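You operate a simulated robot arm through the tools that you are given. There is no shell and no other tool.

You are at the controls of a simulated two-armed robot. One attempt, no reset.

JOB
Take the lid off the teal tin on the top of the sample table and lay it down there.

It is judged by the outcome, as a careful person would: the job done as asked, and still so three seconds after it is handed in. It fails if anything else is knocked over, pushed out of place, dropped, spilled or broken. Lids that push on must go on centred and level and be pressed home; caps that screw on are set level and turned clockwise until they are tight.

ROBOT AND FRAMES
Two 7-joint arms with two-finger parallel grippers on one trunk, on a base that moves. Base frame: it is fixed to the floor where the robot stands at the start and does not move with it; the origin is under the middle of the robot, x ahead of it, y to its left, z up. Units: m, degrees, N and s.
The left shoulder is at the start at [0.062, 0.198, 1.029], the right one opposite. With the tool pointing down near the work surface each hand reaches from about 0.3 to 0.72 m from the robot's upright axis, wherever it stands, measured 20 degrees to its own side. Places, roughly: tin [-1.25, 2.5, 0.75]. Payload 1.57 kg a hand.
The TCP of each hand is the grasp point between the finger pads, 0.03 m short of the fingertips. In the tool frame z runs along the fingers and y along their closing line. Largest opening 0.11 m; finger width 0.024, thickness 0.012; the body of the gripper, 0.048 by 0.112 m, starts 0.078 m behind the TCP.
Orientation is that of the tool frame in the base frame, as a unit quaternion [w, x, y, z]. With the fingers straight down and closing along the base's y, the tool's x points along the base's -x, its y along +y and its z along -z.

CONTROLS
- The arms move only by the tool send_rows. It takes "left_motion", "right_motion" or both (then of equal length, played together; a hand with none holds still); each is text: rows parted by semicolons, each of 6 numbers parted by spaces: the shift along the tool's x, y, z in units of 100 mm (1.0 is 100 mm), then the turn, a rotation vector about the tool's x, y, z in units of 180 degrees (1.0 is 180 degrees). In form: dx dy dz rx ry rz; .... A call has 1 to 20 rows; each row is the pose to reach, as a shift and turn from the pose commanded when the call began, along the tool's axes at that moment. "left_claw" and "right_claw" are, for a hand that has rows, the opening, from 0 (shut) to 1 (fully open), set as the call begins (left out, the last holds). A call with a number of a shift or a turn outside -1 to 1 is refused whole. A row lasts 0.2 s, in which the tool goes at most 0.05 m and 8.6 degrees; a call with a longer step from one row to the next is refused whole, and so is a gripper value outside its range. A pose out of reach is approached as far as the arm can. The call stops where the force on the tool passes 40 N (or 10 N more than at its start, if that is more) or the arm is blocked; 0.2 s more then pass. The fingers move at their own pace (about 0.072 m/s each) and stop on an object; they squeeze with about 38 N. The grip force told is the motor's: it shows also when the fingers shut on nothing. Time passes only in rows, and 0.2 s behind the last, so rows that repeat a pose let the fingers close. The reply holds the time, the measured pose of the TCP, the force on the tool along the base axes, the opening and the grip force, in the units named above and with some noise, with the torque about the TCP (base axes, N m) and any sound that the robot's microphone picked up, and new pictures: "pictures" is both (left out), scene, wrist or none (wrist: the cameras of the hands that moved).
- Cameras (640 x 400 px; columns grow to the right, rows downward): "scene" is now at [0.1164, 0.0009, 1.6235]; the picture's right is [0.01, -1.00, 0.00], its down [-0.69, -0.01, -0.72] and it looks along [0.72, 0.00, -0.69] (base axes); focal length 280 px, centre (320, 200). "left" rides on the left gripper at [0.07, -0.016, -0.141] in its tool frame; the picture's right is [0.23, 0.97, 0.00], its down [-0.85, 0.20, -0.48] and it looks along [-0.47, 0.11, 0.88] (tool axes); focal length 222 px, centre (320, 200). "right" rides on the right gripper at [0.07, 0.016, -0.141] in its tool frame; the picture's right is [-0.23, 0.97, 0.00], its down [-0.85, -0.20, -0.48] and it looks along [-0.47, -0.11, 0.88] (tool axes); focal length 222 px, centre (320, 200). There is no depth. A picture from a camera that has moved, and an enlarged one, comes with that camera's place and axes in the base frame and with its lens.
- lift_body(by): slides the trunk up (or, below 0, down) by that many m; the arms and the scene camera ride with it, the base frame stays. It gives what a move gives, with no picture.
- drive_base(legs): drives the robot by 1 to 6 legs, each [ahead, left, turn to the left] in m, m and degrees, along the robot's own axes; the way and the turn of a leg run together, so that a leg with both is an arc; at most 1.5 m and 180 degrees a leg. The arms and the cameras ride along, it lands a little off, and it stops where it bumps. It gives what a move gives, and a new picture of the scene camera.
- aim_head(pan, tilt): turns the head with the scene camera to pan (to the left, within 86 degrees either way) and tilt (down, from -29 to 69), counted from straight ahead of the robot. It gives what a move gives, and a new picture of the scene camera.
- zoom(camera, box): a new picture of the part [left, top, right, bottom] of that camera's present view, enlarged. It takes no simulated time.
- hand_in(): hands the job in; it is judged then, once.

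Nothing tells you exact positions but the pictures and the camera data. Unless the task says otherwise, let go and move clear before handing in.

The tools are called after "Call:" by a JSON object that holds its "method" and its "body". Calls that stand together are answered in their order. send_rows: Moves the arms, as the interface text tells. Its arguments: {"type":"object","properties":{"left_motion":{"type":"string"},"left_claw":{"type":"number"},"right_motion":{"type":"string"},"right_claw":{"type":"number"},"pictures":{"type":"string","enum":["both","scene","wrist","none"]}},"required":[]} The other tools are called the same way: lift_body (by) moves the trunk up or down; drive_base (legs) drives the base; aim_head (pan, tilt) turns the head that bears the scene camera; zoom (camera, box) takes an enlarged picture of a part of a camera's view; hand_in () hands the job in.

At the start:

```text
time: 0.0
left_tool_pos: [0.5374, 0.2701, 0.9388]
left_tcp_rot: [-0.001, 0.0, 1.0, 0.0]
left_force: [0.6, 0.9, 0.6]
left_moment: [0.0, -0.01, -0.03]
left_opening: 0.1101
left_grip_force: 0.0
right_tool_pos: [0.3531, -0.1406, 0.9448]
right_tcp_rot: [-0.001, 0.0, 1.0, 0.001]
right_force: [0.3, 0.0, 1.0]
right_moment: [-0.01, 0.04, 0.01]
right_opening: 0.1101
right_grip_force: 0.1
trunk travel left (down, up): [-0.625, 0.365]
robot x, y, heading: [-0.0005, -0.0024, -0.1]
head pan, tilt (commanded): [0.4, 43.4]
```

scene: 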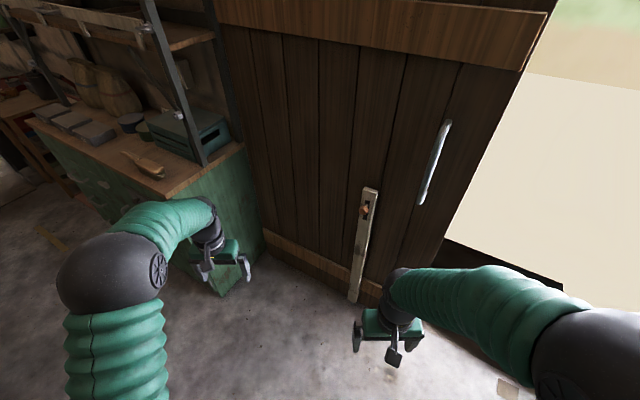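
right: 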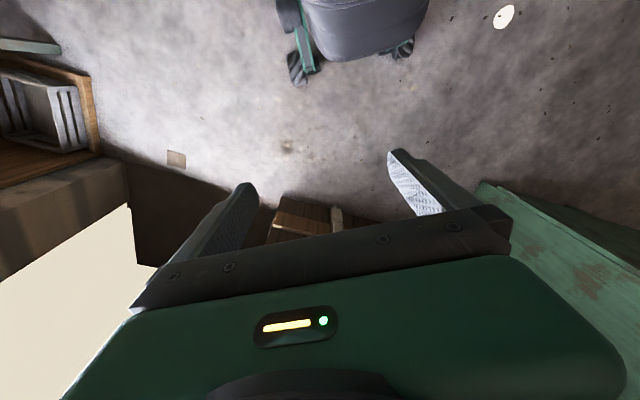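
left: 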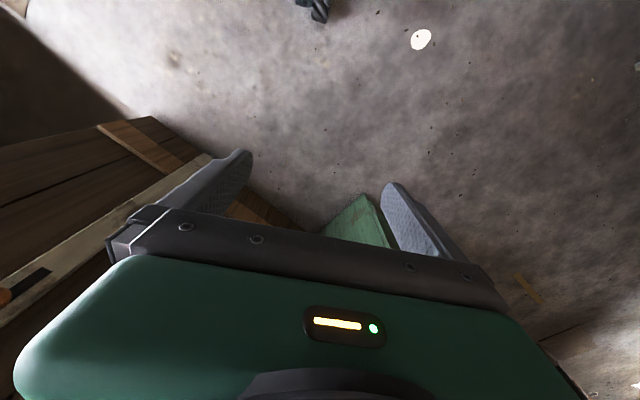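

I see a shed wall with a door ahead and a green workbench to the left; the tin is said to be at about [-1.25, 2.5, 0.75], behind and to my left. I'll look that way first.

Call:
{"method": "aim_head", "body": {"pan": 86, "tilt": 25}}

```text
time: 1.6
left_tool_pos: [0.5357, 0.269, 0.9389]
left_tcp_rot: [0.0, 0.0, 1.0, -0.001]
left_force: [0.1, 0.0, -0.2]
left_moment: [-0.01, 0.02, -0.01]
left_opening: 0.1099
left_grip_force: 0.0
right_tool_pos: [0.3533, -0.1406, 0.9456]
right_tcp_rot: [0.0, 0.0, 1.0, -0.001]
right_force: [0.4, 1.6, 1.1]
right_moment: [0.02, -0.01, 0.0]
right_opening: 0.1101
right_grip_force: 0.1
trunk travel left (down, up): [-0.625, 0.365]
robot x, y, heading: [-0.0026, 0.0006, -0.3]
head pan, tilt (commanded): [85.9, 25.0]
camera scene: at [0.0405, 0.0923, 1.652], right [1.0, -0.07, 0.0], down [-0.03, -0.42, -0.91], along [0.06, 0.9, -0.42], focal length 280 px, centre (320, 200)
```

scene: 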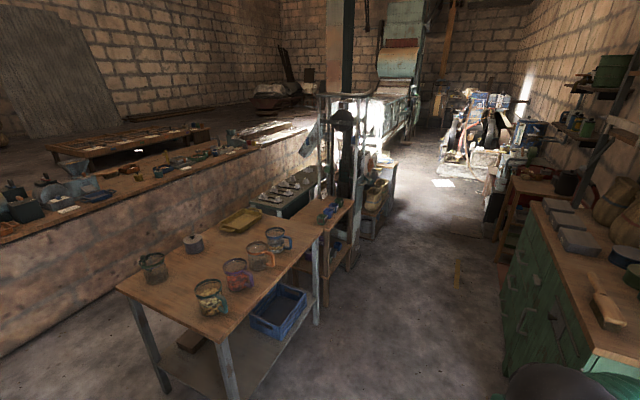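

I see a table with mugs, a tray and a small lidded pot, and another long bench behind it. I'll enlarge the table to find the teal tin.

Call:
{"method": "zoom", "body": {"camera": "scene", "box": [100, 180, 360, 342]}}

Call:
{"method": "zoom", "body": {"camera": "scene", "box": [0, 100, 260, 262]}}

```text
2.46 times, centred on (230, 261) of scene
camera zoom: at [0.0405, 0.0923, 1.652], right [1.0, -0.07, 0.0], down [-0.03, -0.42, -0.91], along [0.06, 0.9, -0.42], focal length 689 px, centre (542, 50)
```

zoom: 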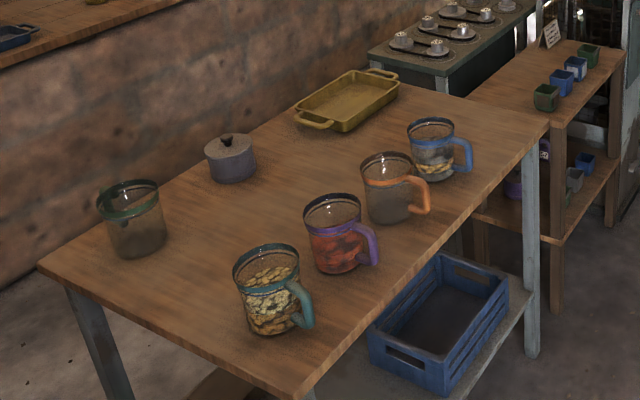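

```text
2.46 times, centred on (130, 181) of scene
camera zoom: at [0.0405, 0.0923, 1.652], right [1.0, -0.07, 0.0], down [-0.03, -0.42, -0.91], along [0.06, 0.9, -0.42], focal length 689 px, centre (788, 247)
```

zoom: 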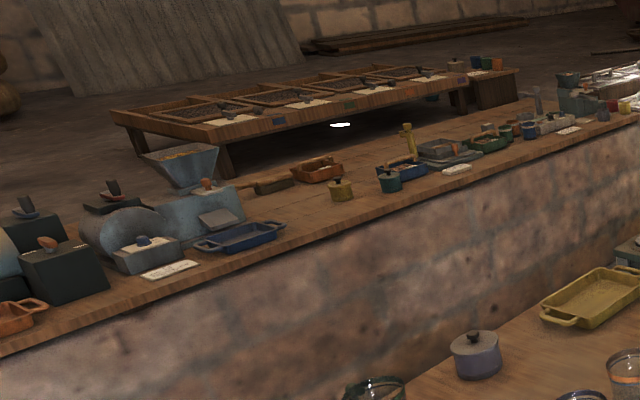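

The mug table stands at about x −0.8..0.15, y 0.8..1.8. The teal tin looks to be on the long bench behind it, next to a blue tray, near [-1.28, 2.6]. I'll turn in place towards it and look at the route.

Call:
{"method": "drive_base", "body": {"legs": [[0, 0, 125]]}}

Call:
{"method": "aim_head", "body": {"pan": 0, "tilt": 30}}

```text
time: 7.2
left_tool_pos: [-0.5262, 0.2855, 0.9397]
left_tcp_rot: [0.0, 0.887, -0.462, 0.001]
left_force: [-0.6, -0.9, -0.4]
left_moment: [-0.01, 0.0, 0.01]
left_opening: 0.1102
left_grip_force: 0.0
right_tool_pos: [-0.0868, 0.3702, 0.9464]
right_tcp_rot: [0.0, 0.887, -0.463, 0.0]
right_force: [-0.2, -0.4, -0.1]
right_moment: [0.02, 0.01, -0.02]
right_opening: 0.1098
right_grip_force: 0.2
trunk travel left (down, up): [-0.625, 0.365]
robot x, y, heading: [-0.0012, 0.0012, 124.7]
head pan, tilt (commanded): [85.9, 25.0]
camera scene: at [-0.0984, -0.0204, 1.652], right [-0.51, 0.86, 0.0], down [0.36, 0.21, -0.91], along [-0.78, -0.46, -0.42], focal length 280 px, centre (320, 200)
```

scene: 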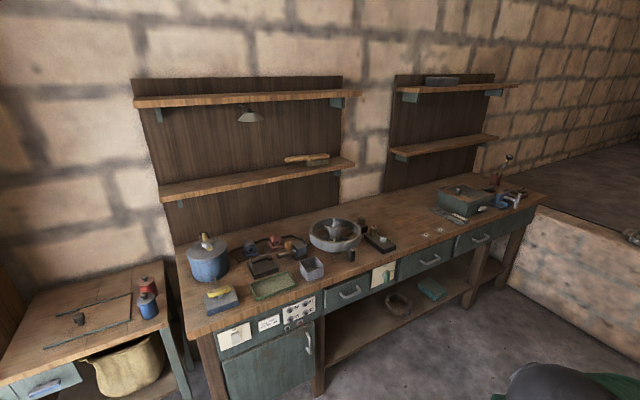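

```text
time: 8.8
left_tool_pos: [-0.526, 0.2853, 0.9404]
left_tcp_rot: [0.0, 0.887, -0.462, -0.001]
left_force: [-0.9, -0.3, -0.8]
left_moment: [0.02, -0.01, 0.01]
left_opening: 0.1099
left_grip_force: 0.1
right_tool_pos: [-0.0849, 0.3685, 0.9463]
right_tcp_rot: [0.0, 0.887, -0.462, 0.0]
right_force: [-0.7, -0.2, -0.1]
right_moment: [-0.02, -0.01, -0.03]
right_opening: 0.11
right_grip_force: 0.0
trunk travel left (down, up): [-0.625, 0.365]
robot x, y, heading: [0.0031, -0.0003, 125.0]
head pan, tilt (commanded): [0.0, 30.0]
camera scene: at [-0.0711, 0.1009, 1.6439], right [0.82, 0.57, 0.0], down [0.29, -0.41, -0.86], along [-0.49, 0.71, -0.5], focal length 280 px, centre (320, 200)
```

scene: 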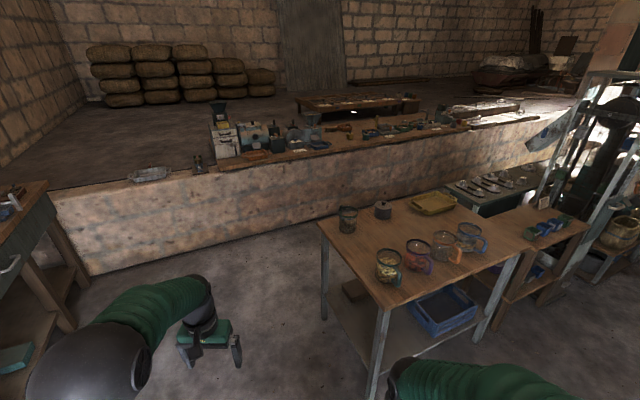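

The bench seems to sit on a brick ledge, with a set of samples on it. I'll enlarge the bench around the tin.

Call:
{"method": "zoom", "body": {"camera": "scene", "box": [200, 85, 380, 198]}}

Call:
{"method": "zoom", "body": {"camera": "scene", "box": [340, 85, 520, 198]}}

Call:
{"method": "zoom", "body": {"camera": "scene", "box": [340, 105, 440, 167]}}

```text
3.54 times, centred on (290, 142) of scene
camera zoom: at [-0.0711, 0.1009, 1.6439], right [0.82, 0.57, 0.0], down [0.29, -0.41, -0.86], along [-0.49, 0.71, -0.5], focal length 991 px, centre (426, 407)
```

zoom: 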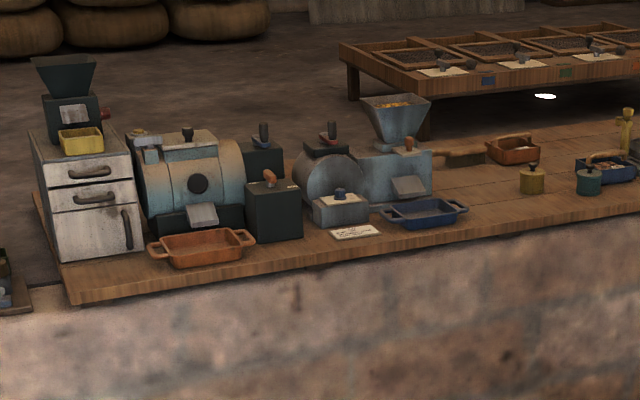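

```text
3.54 times, centred on (430, 142) of scene
camera zoom: at [-0.0711, 0.1009, 1.6439], right [0.82, 0.57, 0.0], down [0.29, -0.41, -0.86], along [-0.49, 0.71, -0.5], focal length 991 px, centre (-69, 407)
```

zoom: 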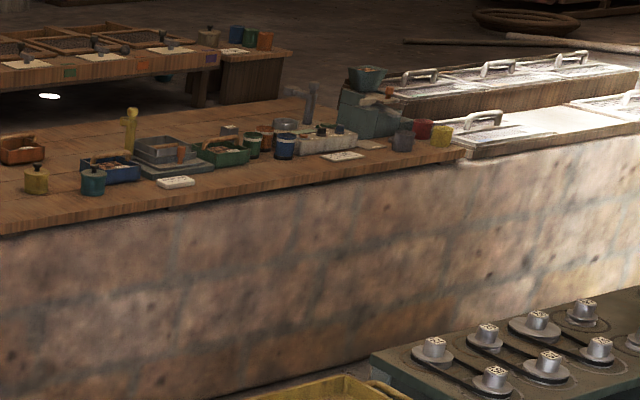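

```text
6.40 times, centred on (390, 136) of scene
camera zoom: at [-0.0711, 0.1009, 1.6439], right [0.82, 0.57, 0.0], down [0.29, -0.41, -0.86], along [-0.49, 0.71, -0.5], focal length 1791 px, centre (-128, 610)
```

zoom: 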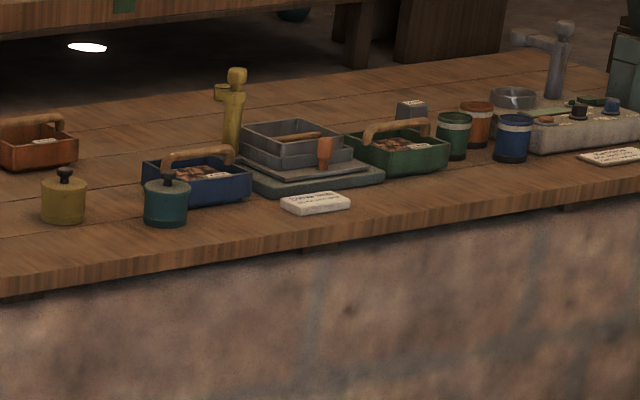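

The teal tin, with a black knob on its lid, stands on the bench near [-1.26, 2.6], next to a blue tray and a mustard tin. I'll raise the trunk so the arms clear everything, then drive around the mug table into the aisle along the bench.

Call:
{"method": "lift_body", "body": {"by": 0.3}}

Call:
{"method": "drive_base", "body": {"legs": [[1.098, 0.696, 0]]}}

```text
time: 11.8
left_tool_pos: [-0.5264, 0.284, 1.2403]
left_tcp_rot: [-0.001, 0.886, -0.463, -0.002]
left_force: [0.1, 0.0, 0.1]
left_moment: [0.0, 0.01, -0.02]
left_opening: 0.1101
left_grip_force: 0.1
right_tool_pos: [-0.0852, 0.3694, 1.2465]
right_tcp_rot: [0.0, 0.887, -0.462, -0.001]
right_force: [0.6, -0.4, 0.8]
right_moment: [0.0, -0.01, -0.03]
right_opening: 0.11
right_grip_force: 0.1
trunk travel left (down, up): [-0.925, 0.065]
robot x, y, heading: [0.0003, -0.0018, 124.8]
head pan, tilt (commanded): [0.0, 30.0]
```

```text
time: 18.3
left_tool_pos: [-1.7234, 0.79, 1.241]
left_tcp_rot: [-0.001, 0.887, -0.463, -0.001]
left_force: [0.5, 0.2, -1.0]
left_moment: [0.0, -0.03, 0.01]
left_opening: 0.11
left_grip_force: 0.1
right_tool_pos: [-1.2827, 0.875, 1.2459]
right_tcp_rot: [0.0, 0.886, -0.463, 0.0]
right_force: [-0.2, 0.2, 0.1]
right_moment: [0.04, 0.02, -0.02]
right_opening: 0.1099
right_grip_force: 0.1
trunk travel left (down, up): [-0.925, 0.065]
robot x, y, heading: [-1.1922, 0.5037, 124.7]
head pan, tilt (commanded): [0.0, 30.0]
camera scene: at [-1.2667, 0.6072, 1.944], right [0.82, 0.57, 0.0], down [0.29, -0.41, -0.87], along [-0.5, 0.71, -0.5], focal length 280 px, centre (320, 200)
```

scene: 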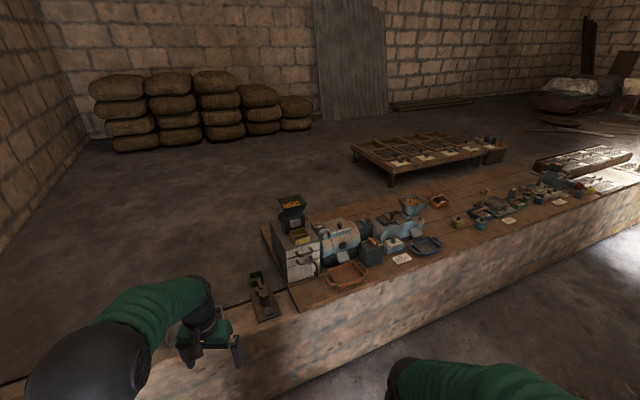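

I'm now at the near end of the aisle, with the raised bench ahead. I'll look to the right along the aisle to measure its width.

Call:
{"method": "aim_head", "body": {"pan": -45, "tilt": 35}}

```text
time: 19.4
left_tool_pos: [-1.7232, 0.7897, 1.2401]
left_tcp_rot: [0.0, 0.887, -0.462, -0.001]
left_force: [-0.3, -0.2, 0.0]
left_moment: [0.0, 0.03, -0.01]
left_opening: 0.1103
left_grip_force: 0.0
right_tool_pos: [-1.2824, 0.8752, 1.2457]
right_tcp_rot: [0.0, 0.887, -0.462, 0.0]
right_force: [0.1, -0.2, 0.3]
right_moment: [0.0, 0.01, -0.01]
right_opening: 0.1101
right_grip_force: 0.0
trunk travel left (down, up): [-0.925, 0.065]
robot x, y, heading: [-1.1985, 0.5064, 125.1]
head pan, tilt (commanded): [-45.0, 35.0]
camera scene: at [-1.2018, 0.6205, 1.9362], right [0.98, -0.17, 0.0], down [-0.1, -0.57, -0.82], along [0.14, 0.81, -0.57], focal length 280 px, centre (320, 200)
```

scene: 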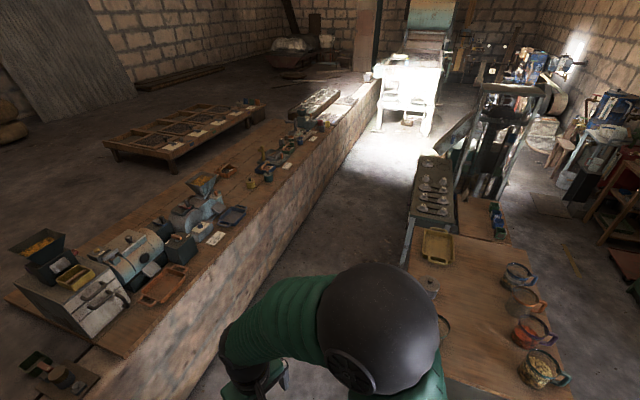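

The aisle is partly hidden by my right arm. I'll enlarge that region.

Call:
{"method": "zoom", "body": {"camera": "scene", "box": [220, 120, 460, 270]}}

Call:
{"method": "zoom", "body": {"camera": "scene", "box": [200, 110, 320, 185]}}

```text
2.67 times, centred on (340, 195) of scene
camera zoom: at [-1.2018, 0.6205, 1.9362], right [0.98, -0.17, 0.0], down [-0.1, -0.57, -0.82], along [0.14, 0.81, -0.57], focal length 746 px, centre (267, 213)
```

zoom: 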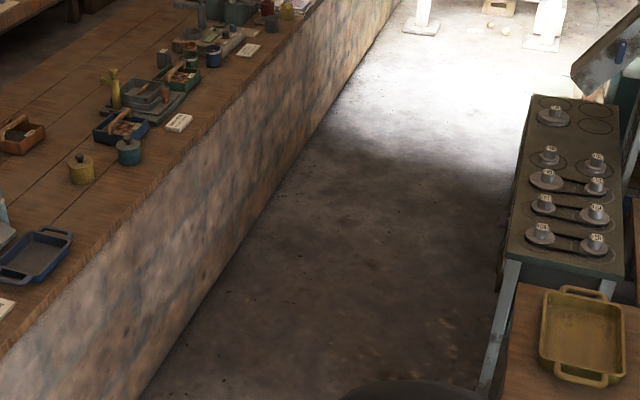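

```text
5.33 times, centred on (260, 148) of scene
camera zoom: at [-1.2018, 0.6205, 1.9362], right [0.98, -0.17, 0.0], down [-0.1, -0.57, -0.82], along [0.14, 0.81, -0.57], focal length 1493 px, centre (640, 480)
```

zoom: 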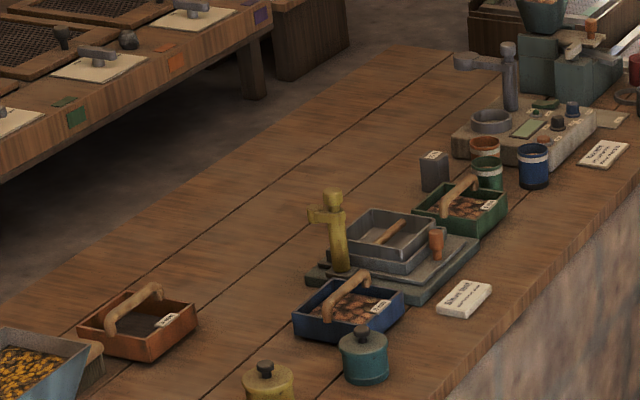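

I triangulate the tin at about [-1.28, 2.63], with its base near z 0.76 and about 0.135 m behind the bench's front edge. The aisle is about 1 m wide. I'll turn to face along the aisle, enter it, then square up to the bench.

Call:
{"method": "drive_base", "body": {"legs": [[0, 0, -65], [0.529, 0.521, 0]]}}

Call:
{"method": "aim_head", "body": {"pan": 20, "tilt": 45}}

```text
time: 26.3
left_tool_pos: [-1.3538, 1.8227, 1.2424]
left_tcp_rot: [0.001, -0.502, 0.865, 0.002]
left_force: [-1.0, 0.5, -0.1]
left_moment: [0.01, 0.04, 0.0]
left_opening: 0.1099
left_grip_force: 0.2
right_tool_pos: [-1.0891, 1.4609, 1.247]
right_tcp_rot: [0.001, -0.502, 0.865, 0.002]
right_force: [0.4, -0.3, -0.4]
right_moment: [0.0, -0.05, 0.02]
right_opening: 0.1103
right_grip_force: 0.1
trunk travel left (down, up): [-0.925, 0.065]
robot x, y, heading: [-1.3916, 1.2291, 60.5]
head pan, tilt (commanded): [-45.0, 35.0]
camera scene: at [-1.2827, 1.2768, 1.9361], right [0.26, -0.96, 0.0], down [-0.56, -0.15, -0.82], along [0.79, 0.22, -0.58], focal length 280 px, centre (320, 200)
```

scene: 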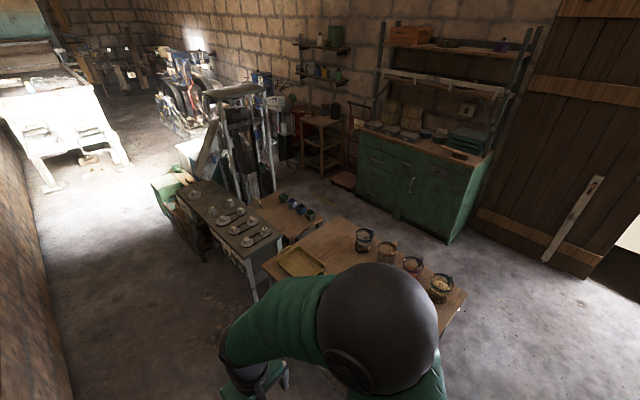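

```text
time: 27.7
left_tool_pos: [-1.3598, 1.8254, 1.2413]
left_tcp_rot: [0.002, -0.502, 0.865, 0.001]
left_force: [-0.4, -0.4, 0.0]
left_moment: [0.01, 0.01, -0.01]
left_opening: 0.1101
left_grip_force: 0.1
right_tool_pos: [-1.0932, 1.4626, 1.2477]
right_tcp_rot: [0.002, -0.502, 0.865, 0.0]
right_force: [0.1, 0.5, -0.1]
right_moment: [0.05, -0.03, 0.01]
right_opening: 0.1101
right_grip_force: 0.0
trunk travel left (down, up): [-0.925, 0.065]
robot x, y, heading: [-1.3899, 1.231, 60.3]
head pan, tilt (commanded): [20.0, 45.0]
camera scene: at [-1.3587, 1.3391, 1.9213], right [0.99, -0.17, 0.0], down [-0.12, -0.7, -0.71], along [0.12, 0.7, -0.71], focal length 280 px, centre (320, 200)
```

scene: 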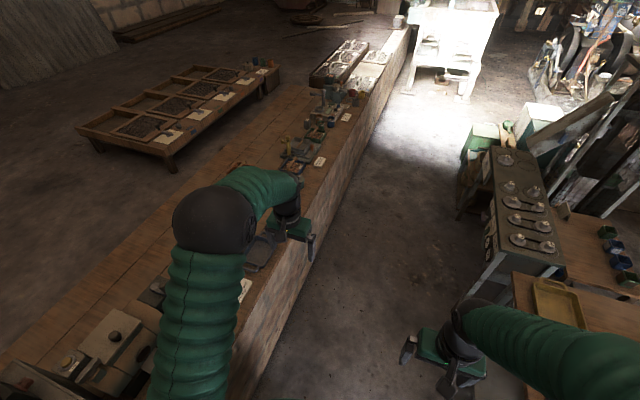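

I'm in the aisle with clear space around me. Next I'll drive along it until I'm level with the tin, then turn left to face the bench.

Call:
{"method": "drive_base", "body": {"legs": [[1.097, -0.027, 0]]}}

Call:
{"method": "drive_base", "body": {"legs": [[0, 0, 89.7]]}}

Call:
{"method": "aim_head", "body": {"pan": 0, "tilt": 55}}

```text
time: 33.3
left_tool_pos: [-0.7983, 2.7625, 1.2419]
left_tcp_rot: [0.003, -0.505, 0.863, 0.002]
left_force: [1.0, 0.4, 0.8]
left_moment: [0.02, 0.0, -0.01]
left_opening: 0.1101
left_grip_force: 0.1
right_tool_pos: [-0.5304, 2.4028, 1.2466]
right_tcp_rot: [0.003, -0.505, 0.863, 0.002]
right_force: [0.4, 0.3, 1.1]
right_moment: [0.05, -0.01, -0.01]
right_opening: 0.1101
right_grip_force: 0.1
trunk travel left (down, up): [-0.925, 0.065]
robot x, y, heading: [-0.8248, 2.1671, 60.7]
head pan, tilt (commanded): [20.0, 45.0]
camera scene: at [-0.796, 2.2763, 1.9215], right [0.99, -0.16, 0.0], down [-0.12, -0.7, -0.71], along [0.12, 0.7, -0.71], focal length 280 px, centre (320, 200)
```

scene: 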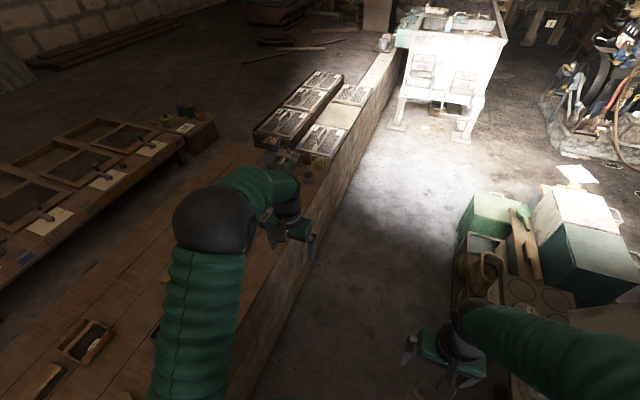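

```text
time: 37.5
left_tool_pos: [-1.4193, 2.1939, 1.2423]
left_tcp_rot: [0.0, 0.968, -0.253, -0.002]
left_force: [0.6, -0.8, -0.4]
left_moment: [0.0, 0.02, 0.0]
left_opening: 0.1099
left_grip_force: 0.1
right_tool_pos: [-1.0597, 2.4616, 1.2477]
right_tcp_rot: [0.0, 0.967, -0.254, -0.004]
right_force: [-0.1, 0.2, 0.1]
right_moment: [-0.02, 0.02, 0.03]
right_opening: 0.1099
right_grip_force: 0.1
trunk travel left (down, up): [-0.925, 0.065]
robot x, y, heading: [-0.823, 2.1669, 150.8]
head pan, tilt (commanded): [20.0, 45.0]
camera scene: at [-0.934, 2.1978, 1.9213], right [0.16, 0.99, 0.0], down [0.7, -0.12, -0.71], along [-0.7, 0.11, -0.71], focal length 280 px, centre (320, 200)
```

scene: 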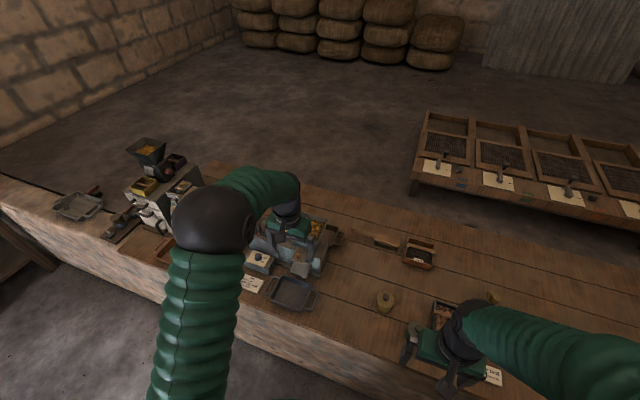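

```text
time: 38.4
left_tool_pos: [-1.418, 2.1934, 1.2423]
left_tcp_rot: [0.0, 0.968, -0.252, -0.003]
left_force: [-0.5, 0.0, 0.0]
left_moment: [0.02, 0.0, -0.04]
left_opening: 0.1098
left_grip_force: 0.0
right_tool_pos: [-1.0587, 2.4602, 1.2482]
right_tcp_rot: [0.0, 0.968, -0.253, -0.003]
right_force: [-0.1, 0.5, -0.6]
right_moment: [-0.02, 0.01, 0.03]
right_opening: 0.1102
right_grip_force: 0.2
trunk travel left (down, up): [-0.925, 0.065]
robot x, y, heading: [-0.8238, 2.1712, 150.5]
head pan, tilt (commanded): [0.0, 55.0]
camera scene: at [-0.917, 2.2194, 1.9079], right [0.49, 0.87, 0.0], down [0.72, -0.4, -0.57], along [-0.5, 0.28, -0.82], focal length 280 px, centre (320, 200)
```

scene: 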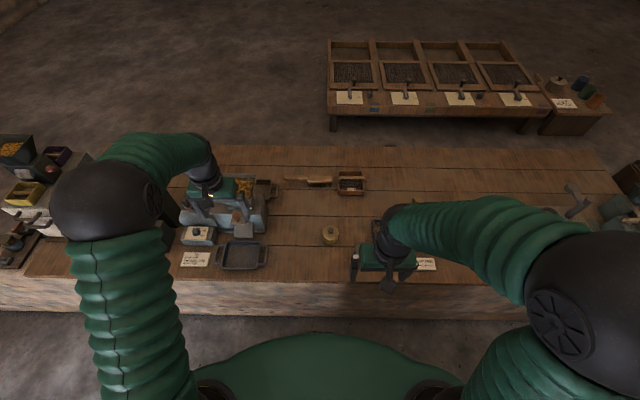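

I'm facing the bench, and my right hand hides the tin from the scene camera. I'll take a wrist picture from the right hand to see what's below it.

Call:
{"method": "send_rows", "body": {"right_motion": "0 0 0 0 0 0", "pictures": "wrist"}}

```text
time: 38.8
left_tool_pos: [-1.4184, 2.1929, 1.2424]
left_tcp_rot: [-0.001, 0.968, -0.253, -0.003]
left_force: [0.3, -0.2, 0.2]
left_moment: [0.0, -0.02, 0.01]
left_opening: 0.1101
left_grip_force: 0.1
right_tool_pos: [-1.059, 2.4604, 1.2468]
right_tcp_rot: [0.0, 0.968, -0.252, -0.003]
right_force: [-0.6, 0.3, 0.3]
right_moment: [-0.02, -0.01, 0.03]
right_opening: 0.1101
right_grip_force: 0.0
trunk travel left (down, up): [-0.925, 0.065]
robot x, y, heading: [-0.8242, 2.1692, 150.9]
head pan, tilt (commanded): [0.0, 55.0]
camera right: at [-1.0058, 2.4118, 1.3879], right [-0.67, -0.74, 0.0], down [-0.65, 0.59, 0.48], along [-0.36, 0.33, -0.88], focal length 222 px, centre (320, 200)
```

right: 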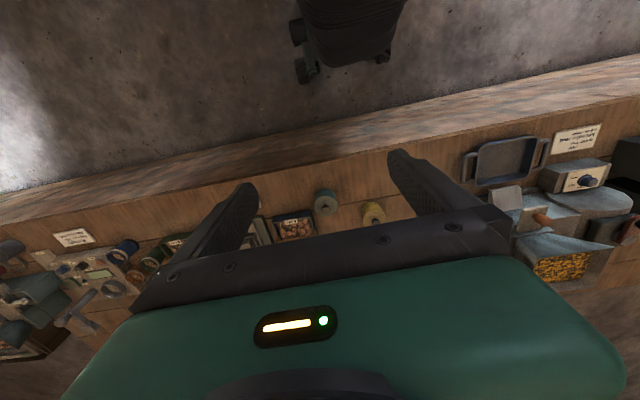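

The teal tin (at about column 326, row 202) and the mustard tin are both in view. I'll enlarge this.

Call:
{"method": "zoom", "body": {"camera": "right", "box": [230, 160, 430, 260]}}

```text
3.20 times, centred on (330, 210) of right
camera zoom: at [-1.0058, 2.4118, 1.3879], right [-0.67, -0.74, 0.0], down [-0.65, 0.59, 0.48], along [-0.36, 0.33, -0.88], focal length 711 px, centre (288, 168)
```

zoom: 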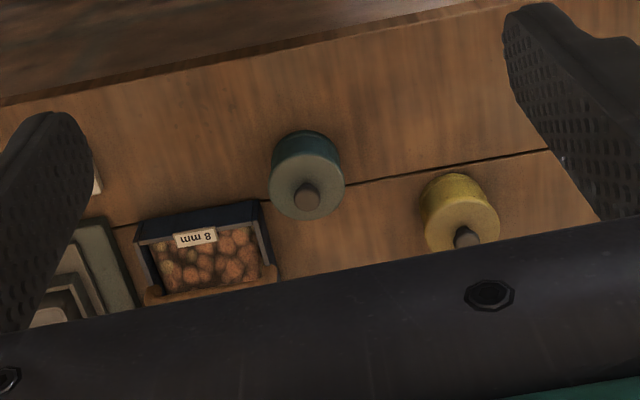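

The lid is about 0.07 m across at roughly [-1.26, 2.62, 0.82], with a small knob. A blue sample tray sits close to its right, so I'll approach with the fingers only partly open. First I'll pull the left hand back from the bench and bring the right hand over the tin, still high up.

Call:
{"method": "send_rows", "body": {"left_motion": "0.4 0 0 0 0 0; 0.8 0 0 0 0 0; 1.0 0 0 0 0 0; 1.0 0 0 0 0 0; 1.0 0 0 0 0 0; 1.0 0 0 0 0 0; 1.0 0 0 0 0 0", "right_motion": "-0.35 -0.06 0 0 0 0; -0.7 -0.12 0 0 0 0; -1.0 -0.18 0 0 0 0; -1.0 -0.24 0 0 0 0; -1.0 -0.3 0 0 0 0; -1.0 -0.36 0 0 0 0; -1.0 -0.416 0 0 0 0", "pictures": "none"}}

Call:
{"method": "send_rows", "body": {"left_motion": "0.4 0 0 0 0 0; 0.8 0 0 0 0 0; 1.0 0 0 0 0 0; 1.0 0 0 0 0 0; 1.0 0 0 0 0 0", "right_motion": "-0.35 0 0 0 0 0; -0.7 0 0 0 0 0; -1.0 0 0 0 0 0; -1.0 0 0 0 0 0; -1.0 0 0 0 0 0", "right_claw": 0.5, "pictures": "both"}}

```text
time: 40.4
left_tool_pos: [-1.3312, 2.1443, 1.2415]
left_tcp_rot: [0.0, 0.968, -0.253, -0.002]
left_force: [0.6, 0.6, -0.5]
left_moment: [-0.02, 0.01, 0.02]
left_opening: 0.1101
left_grip_force: 0.0
right_tool_pos: [-1.1252, 2.5475, 1.2477]
right_tcp_rot: [-0.001, 0.967, -0.253, -0.003]
right_force: [0.0, -0.2, -0.3]
right_moment: [-0.03, 0.05, 0.02]
right_opening: 0.1101
right_grip_force: 0.1
trunk travel left (down, up): [-0.925, 0.065]
robot x, y, heading: [-0.8269, 2.1699, 150.6]
head pan, tilt (commanded): [0.0, 55.0]
```

```text
time: 41.6
left_tool_pos: [-1.2426, 2.0961, 1.2414]
left_tcp_rot: [0.0, 0.968, -0.253, -0.005]
left_force: [0.1, -0.6, -0.1]
left_moment: [0.01, -0.01, 0.0]
left_opening: 0.1099
left_grip_force: 0.1
right_tool_pos: [-1.2105, 2.5943, 1.2482]
right_tcp_rot: [-0.001, 0.968, -0.252, -0.003]
right_force: [-0.3, -0.2, 0.4]
right_moment: [0.0, -0.04, -0.04]
right_opening: 0.0549
right_grip_force: 0.1
trunk travel left (down, up): [-0.925, 0.065]
robot x, y, heading: [-0.8277, 2.1689, 150.4]
head pan, tilt (commanded): [0.0, 55.0]
camera scene: at [-0.916, 2.2188, 1.908], right [0.49, 0.87, 0.0], down [0.72, -0.4, -0.57], along [-0.5, 0.28, -0.82], focal length 280 px, centre (320, 200)
camera right: at [-1.1586, 2.5454, 1.3894], right [-0.67, -0.74, 0.0], down [-0.65, 0.59, 0.48], along [-0.36, 0.33, -0.88], focal length 222 px, centre (320, 200)
camera left: at [-1.1731, 2.0745, 1.3833], right [-0.28, -0.96, 0.0], down [-0.84, 0.24, 0.48], along [-0.46, 0.14, -0.87], focal length 222 px, centre (320, 200)
```

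scene: 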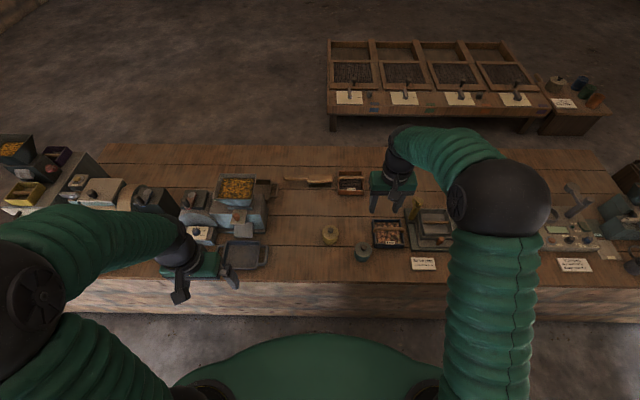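
right: 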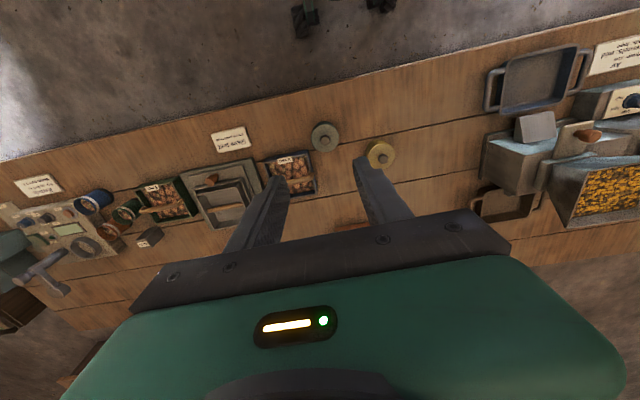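
left: 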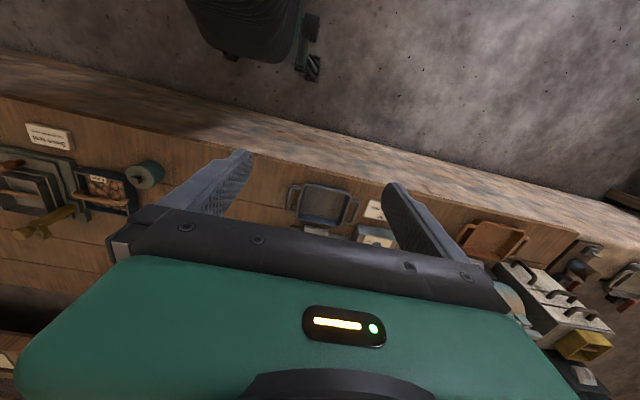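

The tin is now clear in both the scene and right wrist views. I'll enlarge each to triangulate the knob.

Call:
{"method": "zoom", "body": {"camera": "right", "box": [250, 100, 410, 200]}}

Call:
{"method": "zoom", "body": {"camera": "scene", "box": [300, 210, 428, 290]}}

Call:
{"method": "zoom", "body": {"camera": "left", "box": [80, 130, 208, 210]}}

```text
4.00 times, centred on (330, 150) of right
camera zoom: at [-1.1586, 2.5454, 1.3894], right [-0.67, -0.74, 0.0], down [-0.65, 0.59, 0.48], along [-0.36, 0.33, -0.88], focal length 888 px, centre (280, 400)
```

zoom: 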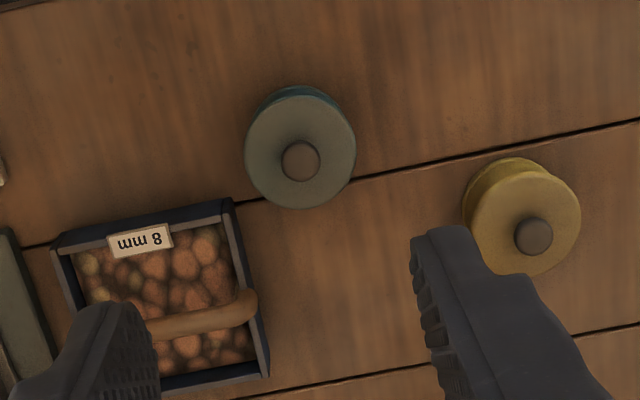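

```text
5.00 times, centred on (364, 250) of scene
camera zoom: at [-0.916, 2.2188, 1.908], right [0.49, 0.87, 0.0], down [0.72, -0.4, -0.57], along [-0.5, 0.28, -0.82], focal length 1399 px, centre (100, -50)
```

zoom: 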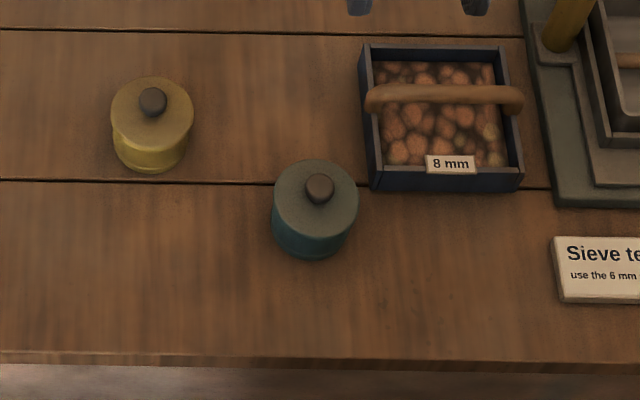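

```text
5.00 times, centred on (144, 170) of left
camera zoom: at [-1.1731, 2.0745, 1.3833], right [-0.28, -0.96, 0.0], down [-0.84, 0.24, 0.48], along [-0.46, 0.14, -0.87], focal length 1111 px, centre (1200, 350)
```

zoom: 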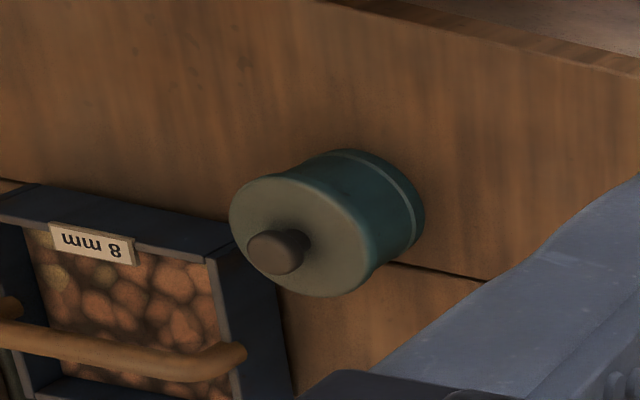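

The lid's top centre triangulates consistently to [-1.267, 2.627, 0.815], and its knob is about 23 mm wide with its top at z 0.846. I'll centre the right hand over it and lower the trunk 0.2 m.

Call:
{"method": "send_rows", "body": {"right_motion": "-0.3 0 0 0 0 0; -0.648 0 0 0 0 0; -0.648 0 0 0 0 0", "pictures": "none"}}

Call:
{"method": "lift_body", "body": {"by": -0.2}}

Call:
{"method": "send_rows", "body": {"right_motion": "0 0 0 0 0 0", "pictures": "both"}}

```text
time: 42.4
left_tool_pos: [-1.2443, 2.0945, 1.2422]
left_tcp_rot: [-0.001, 0.967, -0.253, -0.003]
left_force: [0.5, -1.4, 0.3]
left_moment: [-0.01, 0.01, 0.0]
left_opening: 0.11
left_grip_force: 0.0
right_tool_pos: [-1.2689, 2.6267, 1.2488]
right_tcp_rot: [0.0, 0.968, -0.253, -0.003]
right_force: [0.4, 0.6, -0.3]
right_moment: [-0.01, 0.01, -0.01]
right_opening: 0.0548
right_grip_force: 0.1
trunk travel left (down, up): [-0.925, 0.065]
robot x, y, heading: [-0.8236, 2.1677, 150.5]
head pan, tilt (commanded): [0.0, 55.0]
```

```text
time: 44.5
left_tool_pos: [-1.2435, 2.0963, 1.0421]
left_tcp_rot: [-0.001, 0.968, -0.253, -0.004]
left_force: [-0.5, 1.0, 0.6]
left_moment: [-0.01, 0.02, 0.0]
left_opening: 0.1101
left_grip_force: 0.1
right_tool_pos: [-1.2691, 2.6282, 1.0485]
right_tcp_rot: [-0.001, 0.968, -0.253, -0.003]
right_force: [-0.3, -0.5, -0.5]
right_moment: [-0.02, 0.0, -0.01]
right_opening: 0.0548
right_grip_force: 0.1
trunk travel left (down, up): [-0.725, 0.265]
robot x, y, heading: [-0.8277, 2.1723, 150.9]
head pan, tilt (commanded): [0.0, 55.0]
```

```text
time: 44.9
left_tool_pos: [-1.2442, 2.0956, 1.0404]
left_tcp_rot: [-0.001, 0.968, -0.253, -0.003]
left_force: [0.1, -0.1, -0.3]
left_moment: [0.01, -0.01, 0.01]
left_opening: 0.1101
left_grip_force: 0.0
right_tool_pos: [-1.269, 2.6275, 1.0489]
right_tcp_rot: [-0.001, 0.967, -0.253, -0.003]
right_force: [-0.3, 0.4, 0.8]
right_moment: [0.01, -0.01, -0.02]
right_opening: 0.0551
right_grip_force: 0.0
trunk travel left (down, up): [-0.725, 0.265]
robot x, y, heading: [-0.8229, 2.1666, 150.6]
head pan, tilt (commanded): [0.0, 55.0]
camera scene: at [-0.9168, 2.2196, 1.7079], right [0.49, 0.87, 0.0], down [0.72, -0.4, -0.57], along [-0.5, 0.28, -0.82], focal length 280 px, centre (320, 200)
camera right: at [-1.2165, 2.5783, 1.189], right [-0.67, -0.74, 0.0], down [-0.65, 0.59, 0.48], along [-0.36, 0.33, -0.88], focal length 222 px, centre (320, 200)
```

scene: 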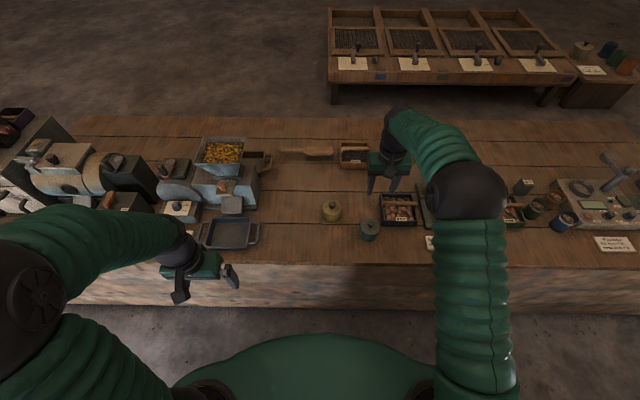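
right: 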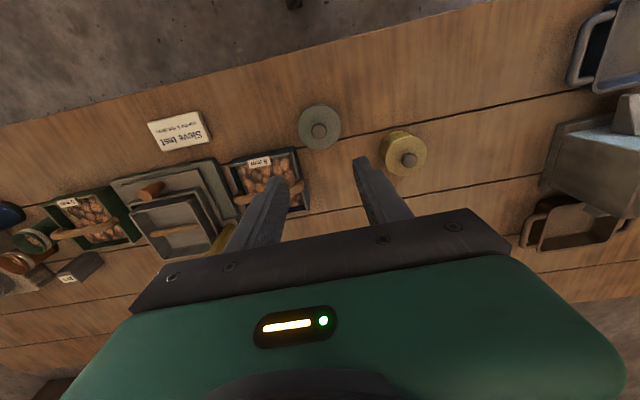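

The knob reads at [-1.267, 2.626] and the hand is within 3 mm of being above it. I'll descend with the partly open fingers, first stopping above the knob.

Call:
{"method": "send_rows", "body": {"right_motion": "0.03 0 0.3 0 0 0; 0.03 0 0.65 0 0 0; 0.03 0 1.0 0 0 0; 0.03 0 1.0 0 0 0", "pictures": "none"}}

Call:
{"method": "send_rows", "body": {"right_motion": "0 0 0.2 0 0 0; 0 0 0.45 0 0 0; 0 0 0.45 0 0 0", "pictures": "both"}}

```text
time: 45.9
left_tool_pos: [-1.2426, 2.0957, 1.0406]
left_tcp_rot: [-0.002, 0.968, -0.253, -0.003]
left_force: [-0.1, -0.6, -0.1]
left_moment: [-0.01, 0.02, -0.01]
left_opening: 0.1099
left_grip_force: 0.1
right_tool_pos: [-1.2659, 2.6261, 0.949]
right_tcp_rot: [0.0, 0.968, -0.253, -0.003]
right_force: [-0.3, 1.0, -0.5]
right_moment: [-0.01, -0.01, 0.03]
right_opening: 0.0551
right_grip_force: 0.0
trunk travel left (down, up): [-0.725, 0.265]
robot x, y, heading: [-0.8263, 2.168, 150.6]
head pan, tilt (commanded): [0.0, 55.0]
```

```text
time: 46.7
left_tool_pos: [-1.2424, 2.0952, 1.0411]
left_tcp_rot: [-0.001, 0.968, -0.253, -0.004]
left_force: [0.8, -0.4, -0.1]
left_moment: [-0.01, -0.01, 0.0]
left_opening: 0.1098
left_grip_force: 0.1
right_tool_pos: [-1.2678, 2.6259, 0.9034]
right_tcp_rot: [-0.001, 0.967, -0.253, -0.004]
right_force: [0.0, 0.0, 0.2]
right_moment: [0.01, 0.04, 0.0]
right_opening: 0.0548
right_grip_force: 0.1
trunk travel left (down, up): [-0.725, 0.265]
robot x, y, heading: [-0.8248, 2.1658, 150.8]
head pan, tilt (commanded): [0.0, 55.0]
camera scene: at [-0.9162, 2.2192, 1.7079], right [0.49, 0.87, 0.0], down [0.72, -0.4, -0.57], along [-0.5, 0.28, -0.82], focal length 280 px, centre (320, 200)
camera right: at [-1.2145, 2.5766, 1.0434], right [-0.67, -0.74, 0.0], down [-0.65, 0.59, 0.48], along [-0.36, 0.33, -0.87], focal length 222 px, centre (320, 200)
```

scene: 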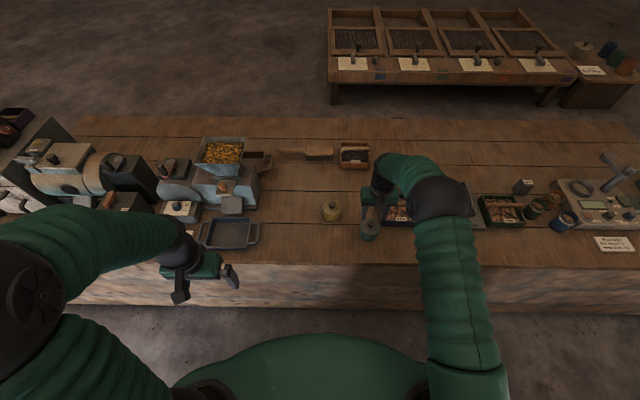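
right: 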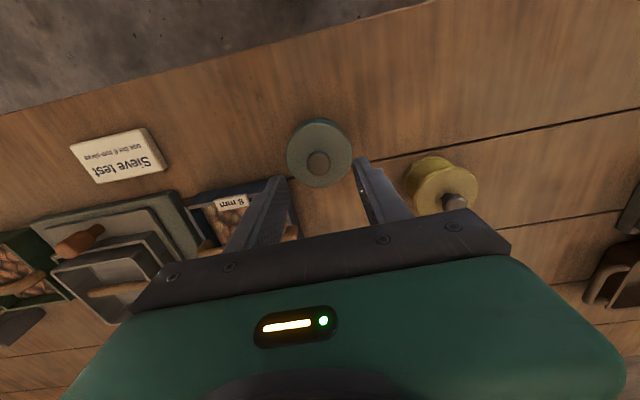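

The knob lies between the fingers, slightly towards the robot by a few millimetres. I'll enlarge the view to measure the offset exactly.

Call:
{"method": "zoom", "body": {"camera": "right", "box": [260, 110, 380, 185]}}

Call:
{"method": "zoom", "body": {"camera": "scene", "box": [320, 180, 416, 240]}}

```text
5.33 times, centred on (320, 148) of right
camera zoom: at [-1.2145, 2.5766, 1.0434], right [-0.67, -0.74, 0.0], down [-0.65, 0.59, 0.48], along [-0.36, 0.33, -0.87], focal length 1185 px, centre (320, 480)
```

zoom: 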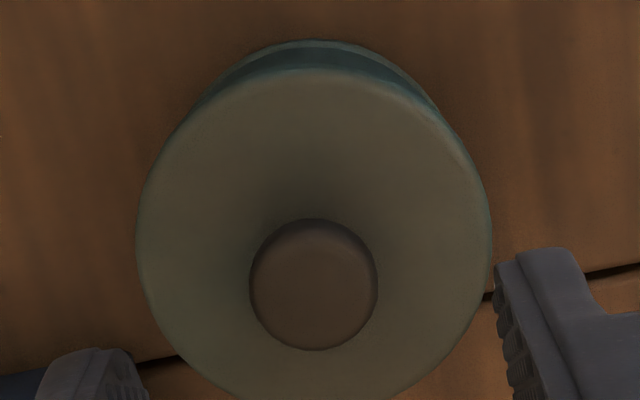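

```text
6.67 times, centred on (368, 210) of scene
camera zoom: at [-0.9162, 2.2192, 1.7079], right [0.49, 0.87, 0.0], down [0.72, -0.4, -0.57], along [-0.5, 0.28, -0.82], focal length 1866 px, centre (0, 133)
```

zoom: 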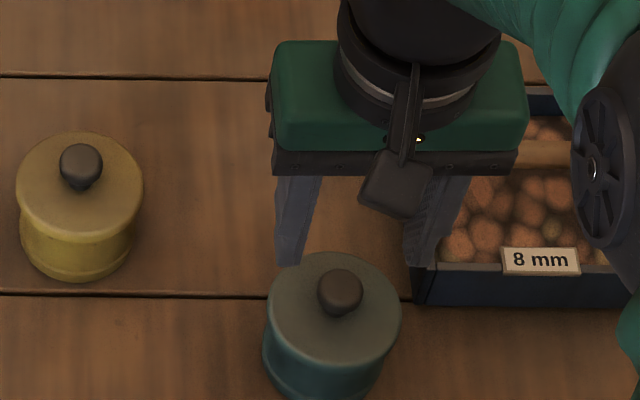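

The knob is about 2 mm off the finger midpoint. I'll correct that and lower so the fingertips sit just above the lid.

Call:
{"method": "send_rows", "body": {"right_motion": "0.024 -0.013 0 0 0 0; 0.024 -0.013 0.2 0 0 0; 0.024 -0.013 0.4 0 0 0; 0.024 -0.013 0.5 0 0 0; 0.024 -0.013 0.5 0 0 0", "pictures": "both"}}

Call:
{"method": "zoom", "body": {"camera": "scene", "box": [320, 180, 416, 240]}}

Call:
{"method": "zoom", "body": {"camera": "right", "box": [240, 130, 400, 230]}}

```text
time: 47.9
left_tool_pos: [-1.2432, 2.0948, 1.042]
left_tcp_rot: [0.0, 0.968, -0.252, -0.003]
left_force: [-0.1, 0.1, -0.8]
left_moment: [0.01, 0.01, -0.03]
left_opening: 0.11
left_grip_force: 0.1
right_tool_pos: [-1.265, 2.626, 0.853]
right_tcp_rot: [-0.001, 0.967, -0.253, -0.003]
right_force: [-0.6, 0.7, 0.8]
right_moment: [-0.03, 0.0, -0.02]
right_opening: 0.0551
right_grip_force: 0.0
trunk travel left (down, up): [-0.725, 0.265]
robot x, y, heading: [-0.8272, 2.1683, 150.6]
head pan, tilt (commanded): [0.0, 55.0]
camera scene: at [-0.9166, 2.2194, 1.7079], right [0.49, 0.87, 0.0], down [0.72, -0.4, -0.57], along [-0.5, 0.28, -0.82], focal length 280 px, centre (320, 200)
camera right: at [-1.212, 2.5768, 0.9939], right [-0.67, -0.74, 0.0], down [-0.65, 0.59, 0.48], along [-0.36, 0.33, -0.88], focal length 222 px, centre (320, 200)
```

scene: 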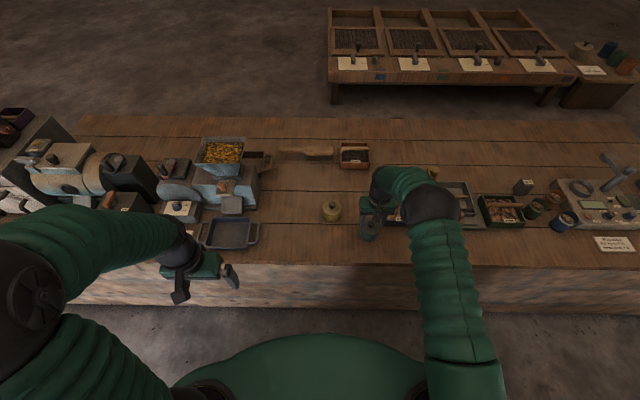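
right: 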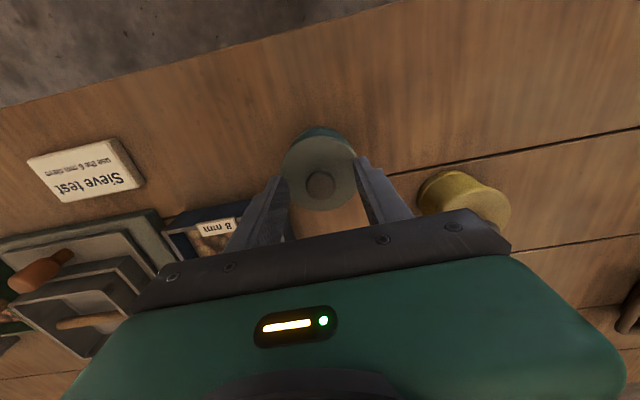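

```text
6.67 times, centred on (368, 210) of scene
camera zoom: at [-0.9166, 2.2194, 1.7079], right [0.49, 0.87, 0.0], down [0.72, -0.4, -0.57], along [-0.5, 0.28, -0.82], focal length 1866 px, centre (0, 133)
```

zoom: 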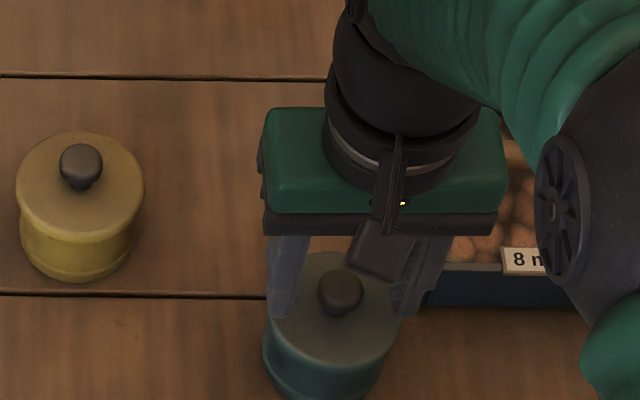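

```text
4.00 times, centred on (320, 180) of right
camera zoom: at [-1.212, 2.5768, 0.9939], right [-0.67, -0.74, 0.0], down [-0.65, 0.59, 0.48], along [-0.36, 0.33, -0.88], focal length 888 px, centre (320, 280)
```

zoom: 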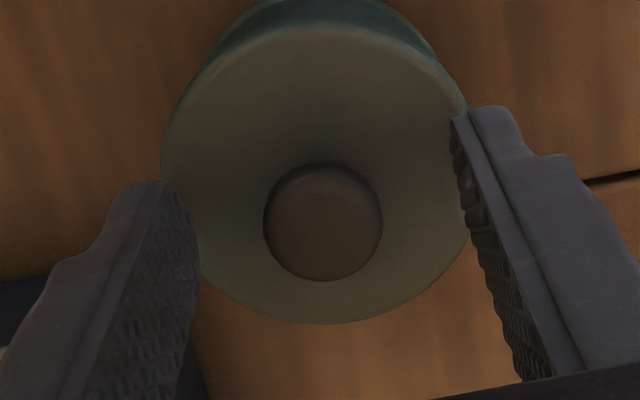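

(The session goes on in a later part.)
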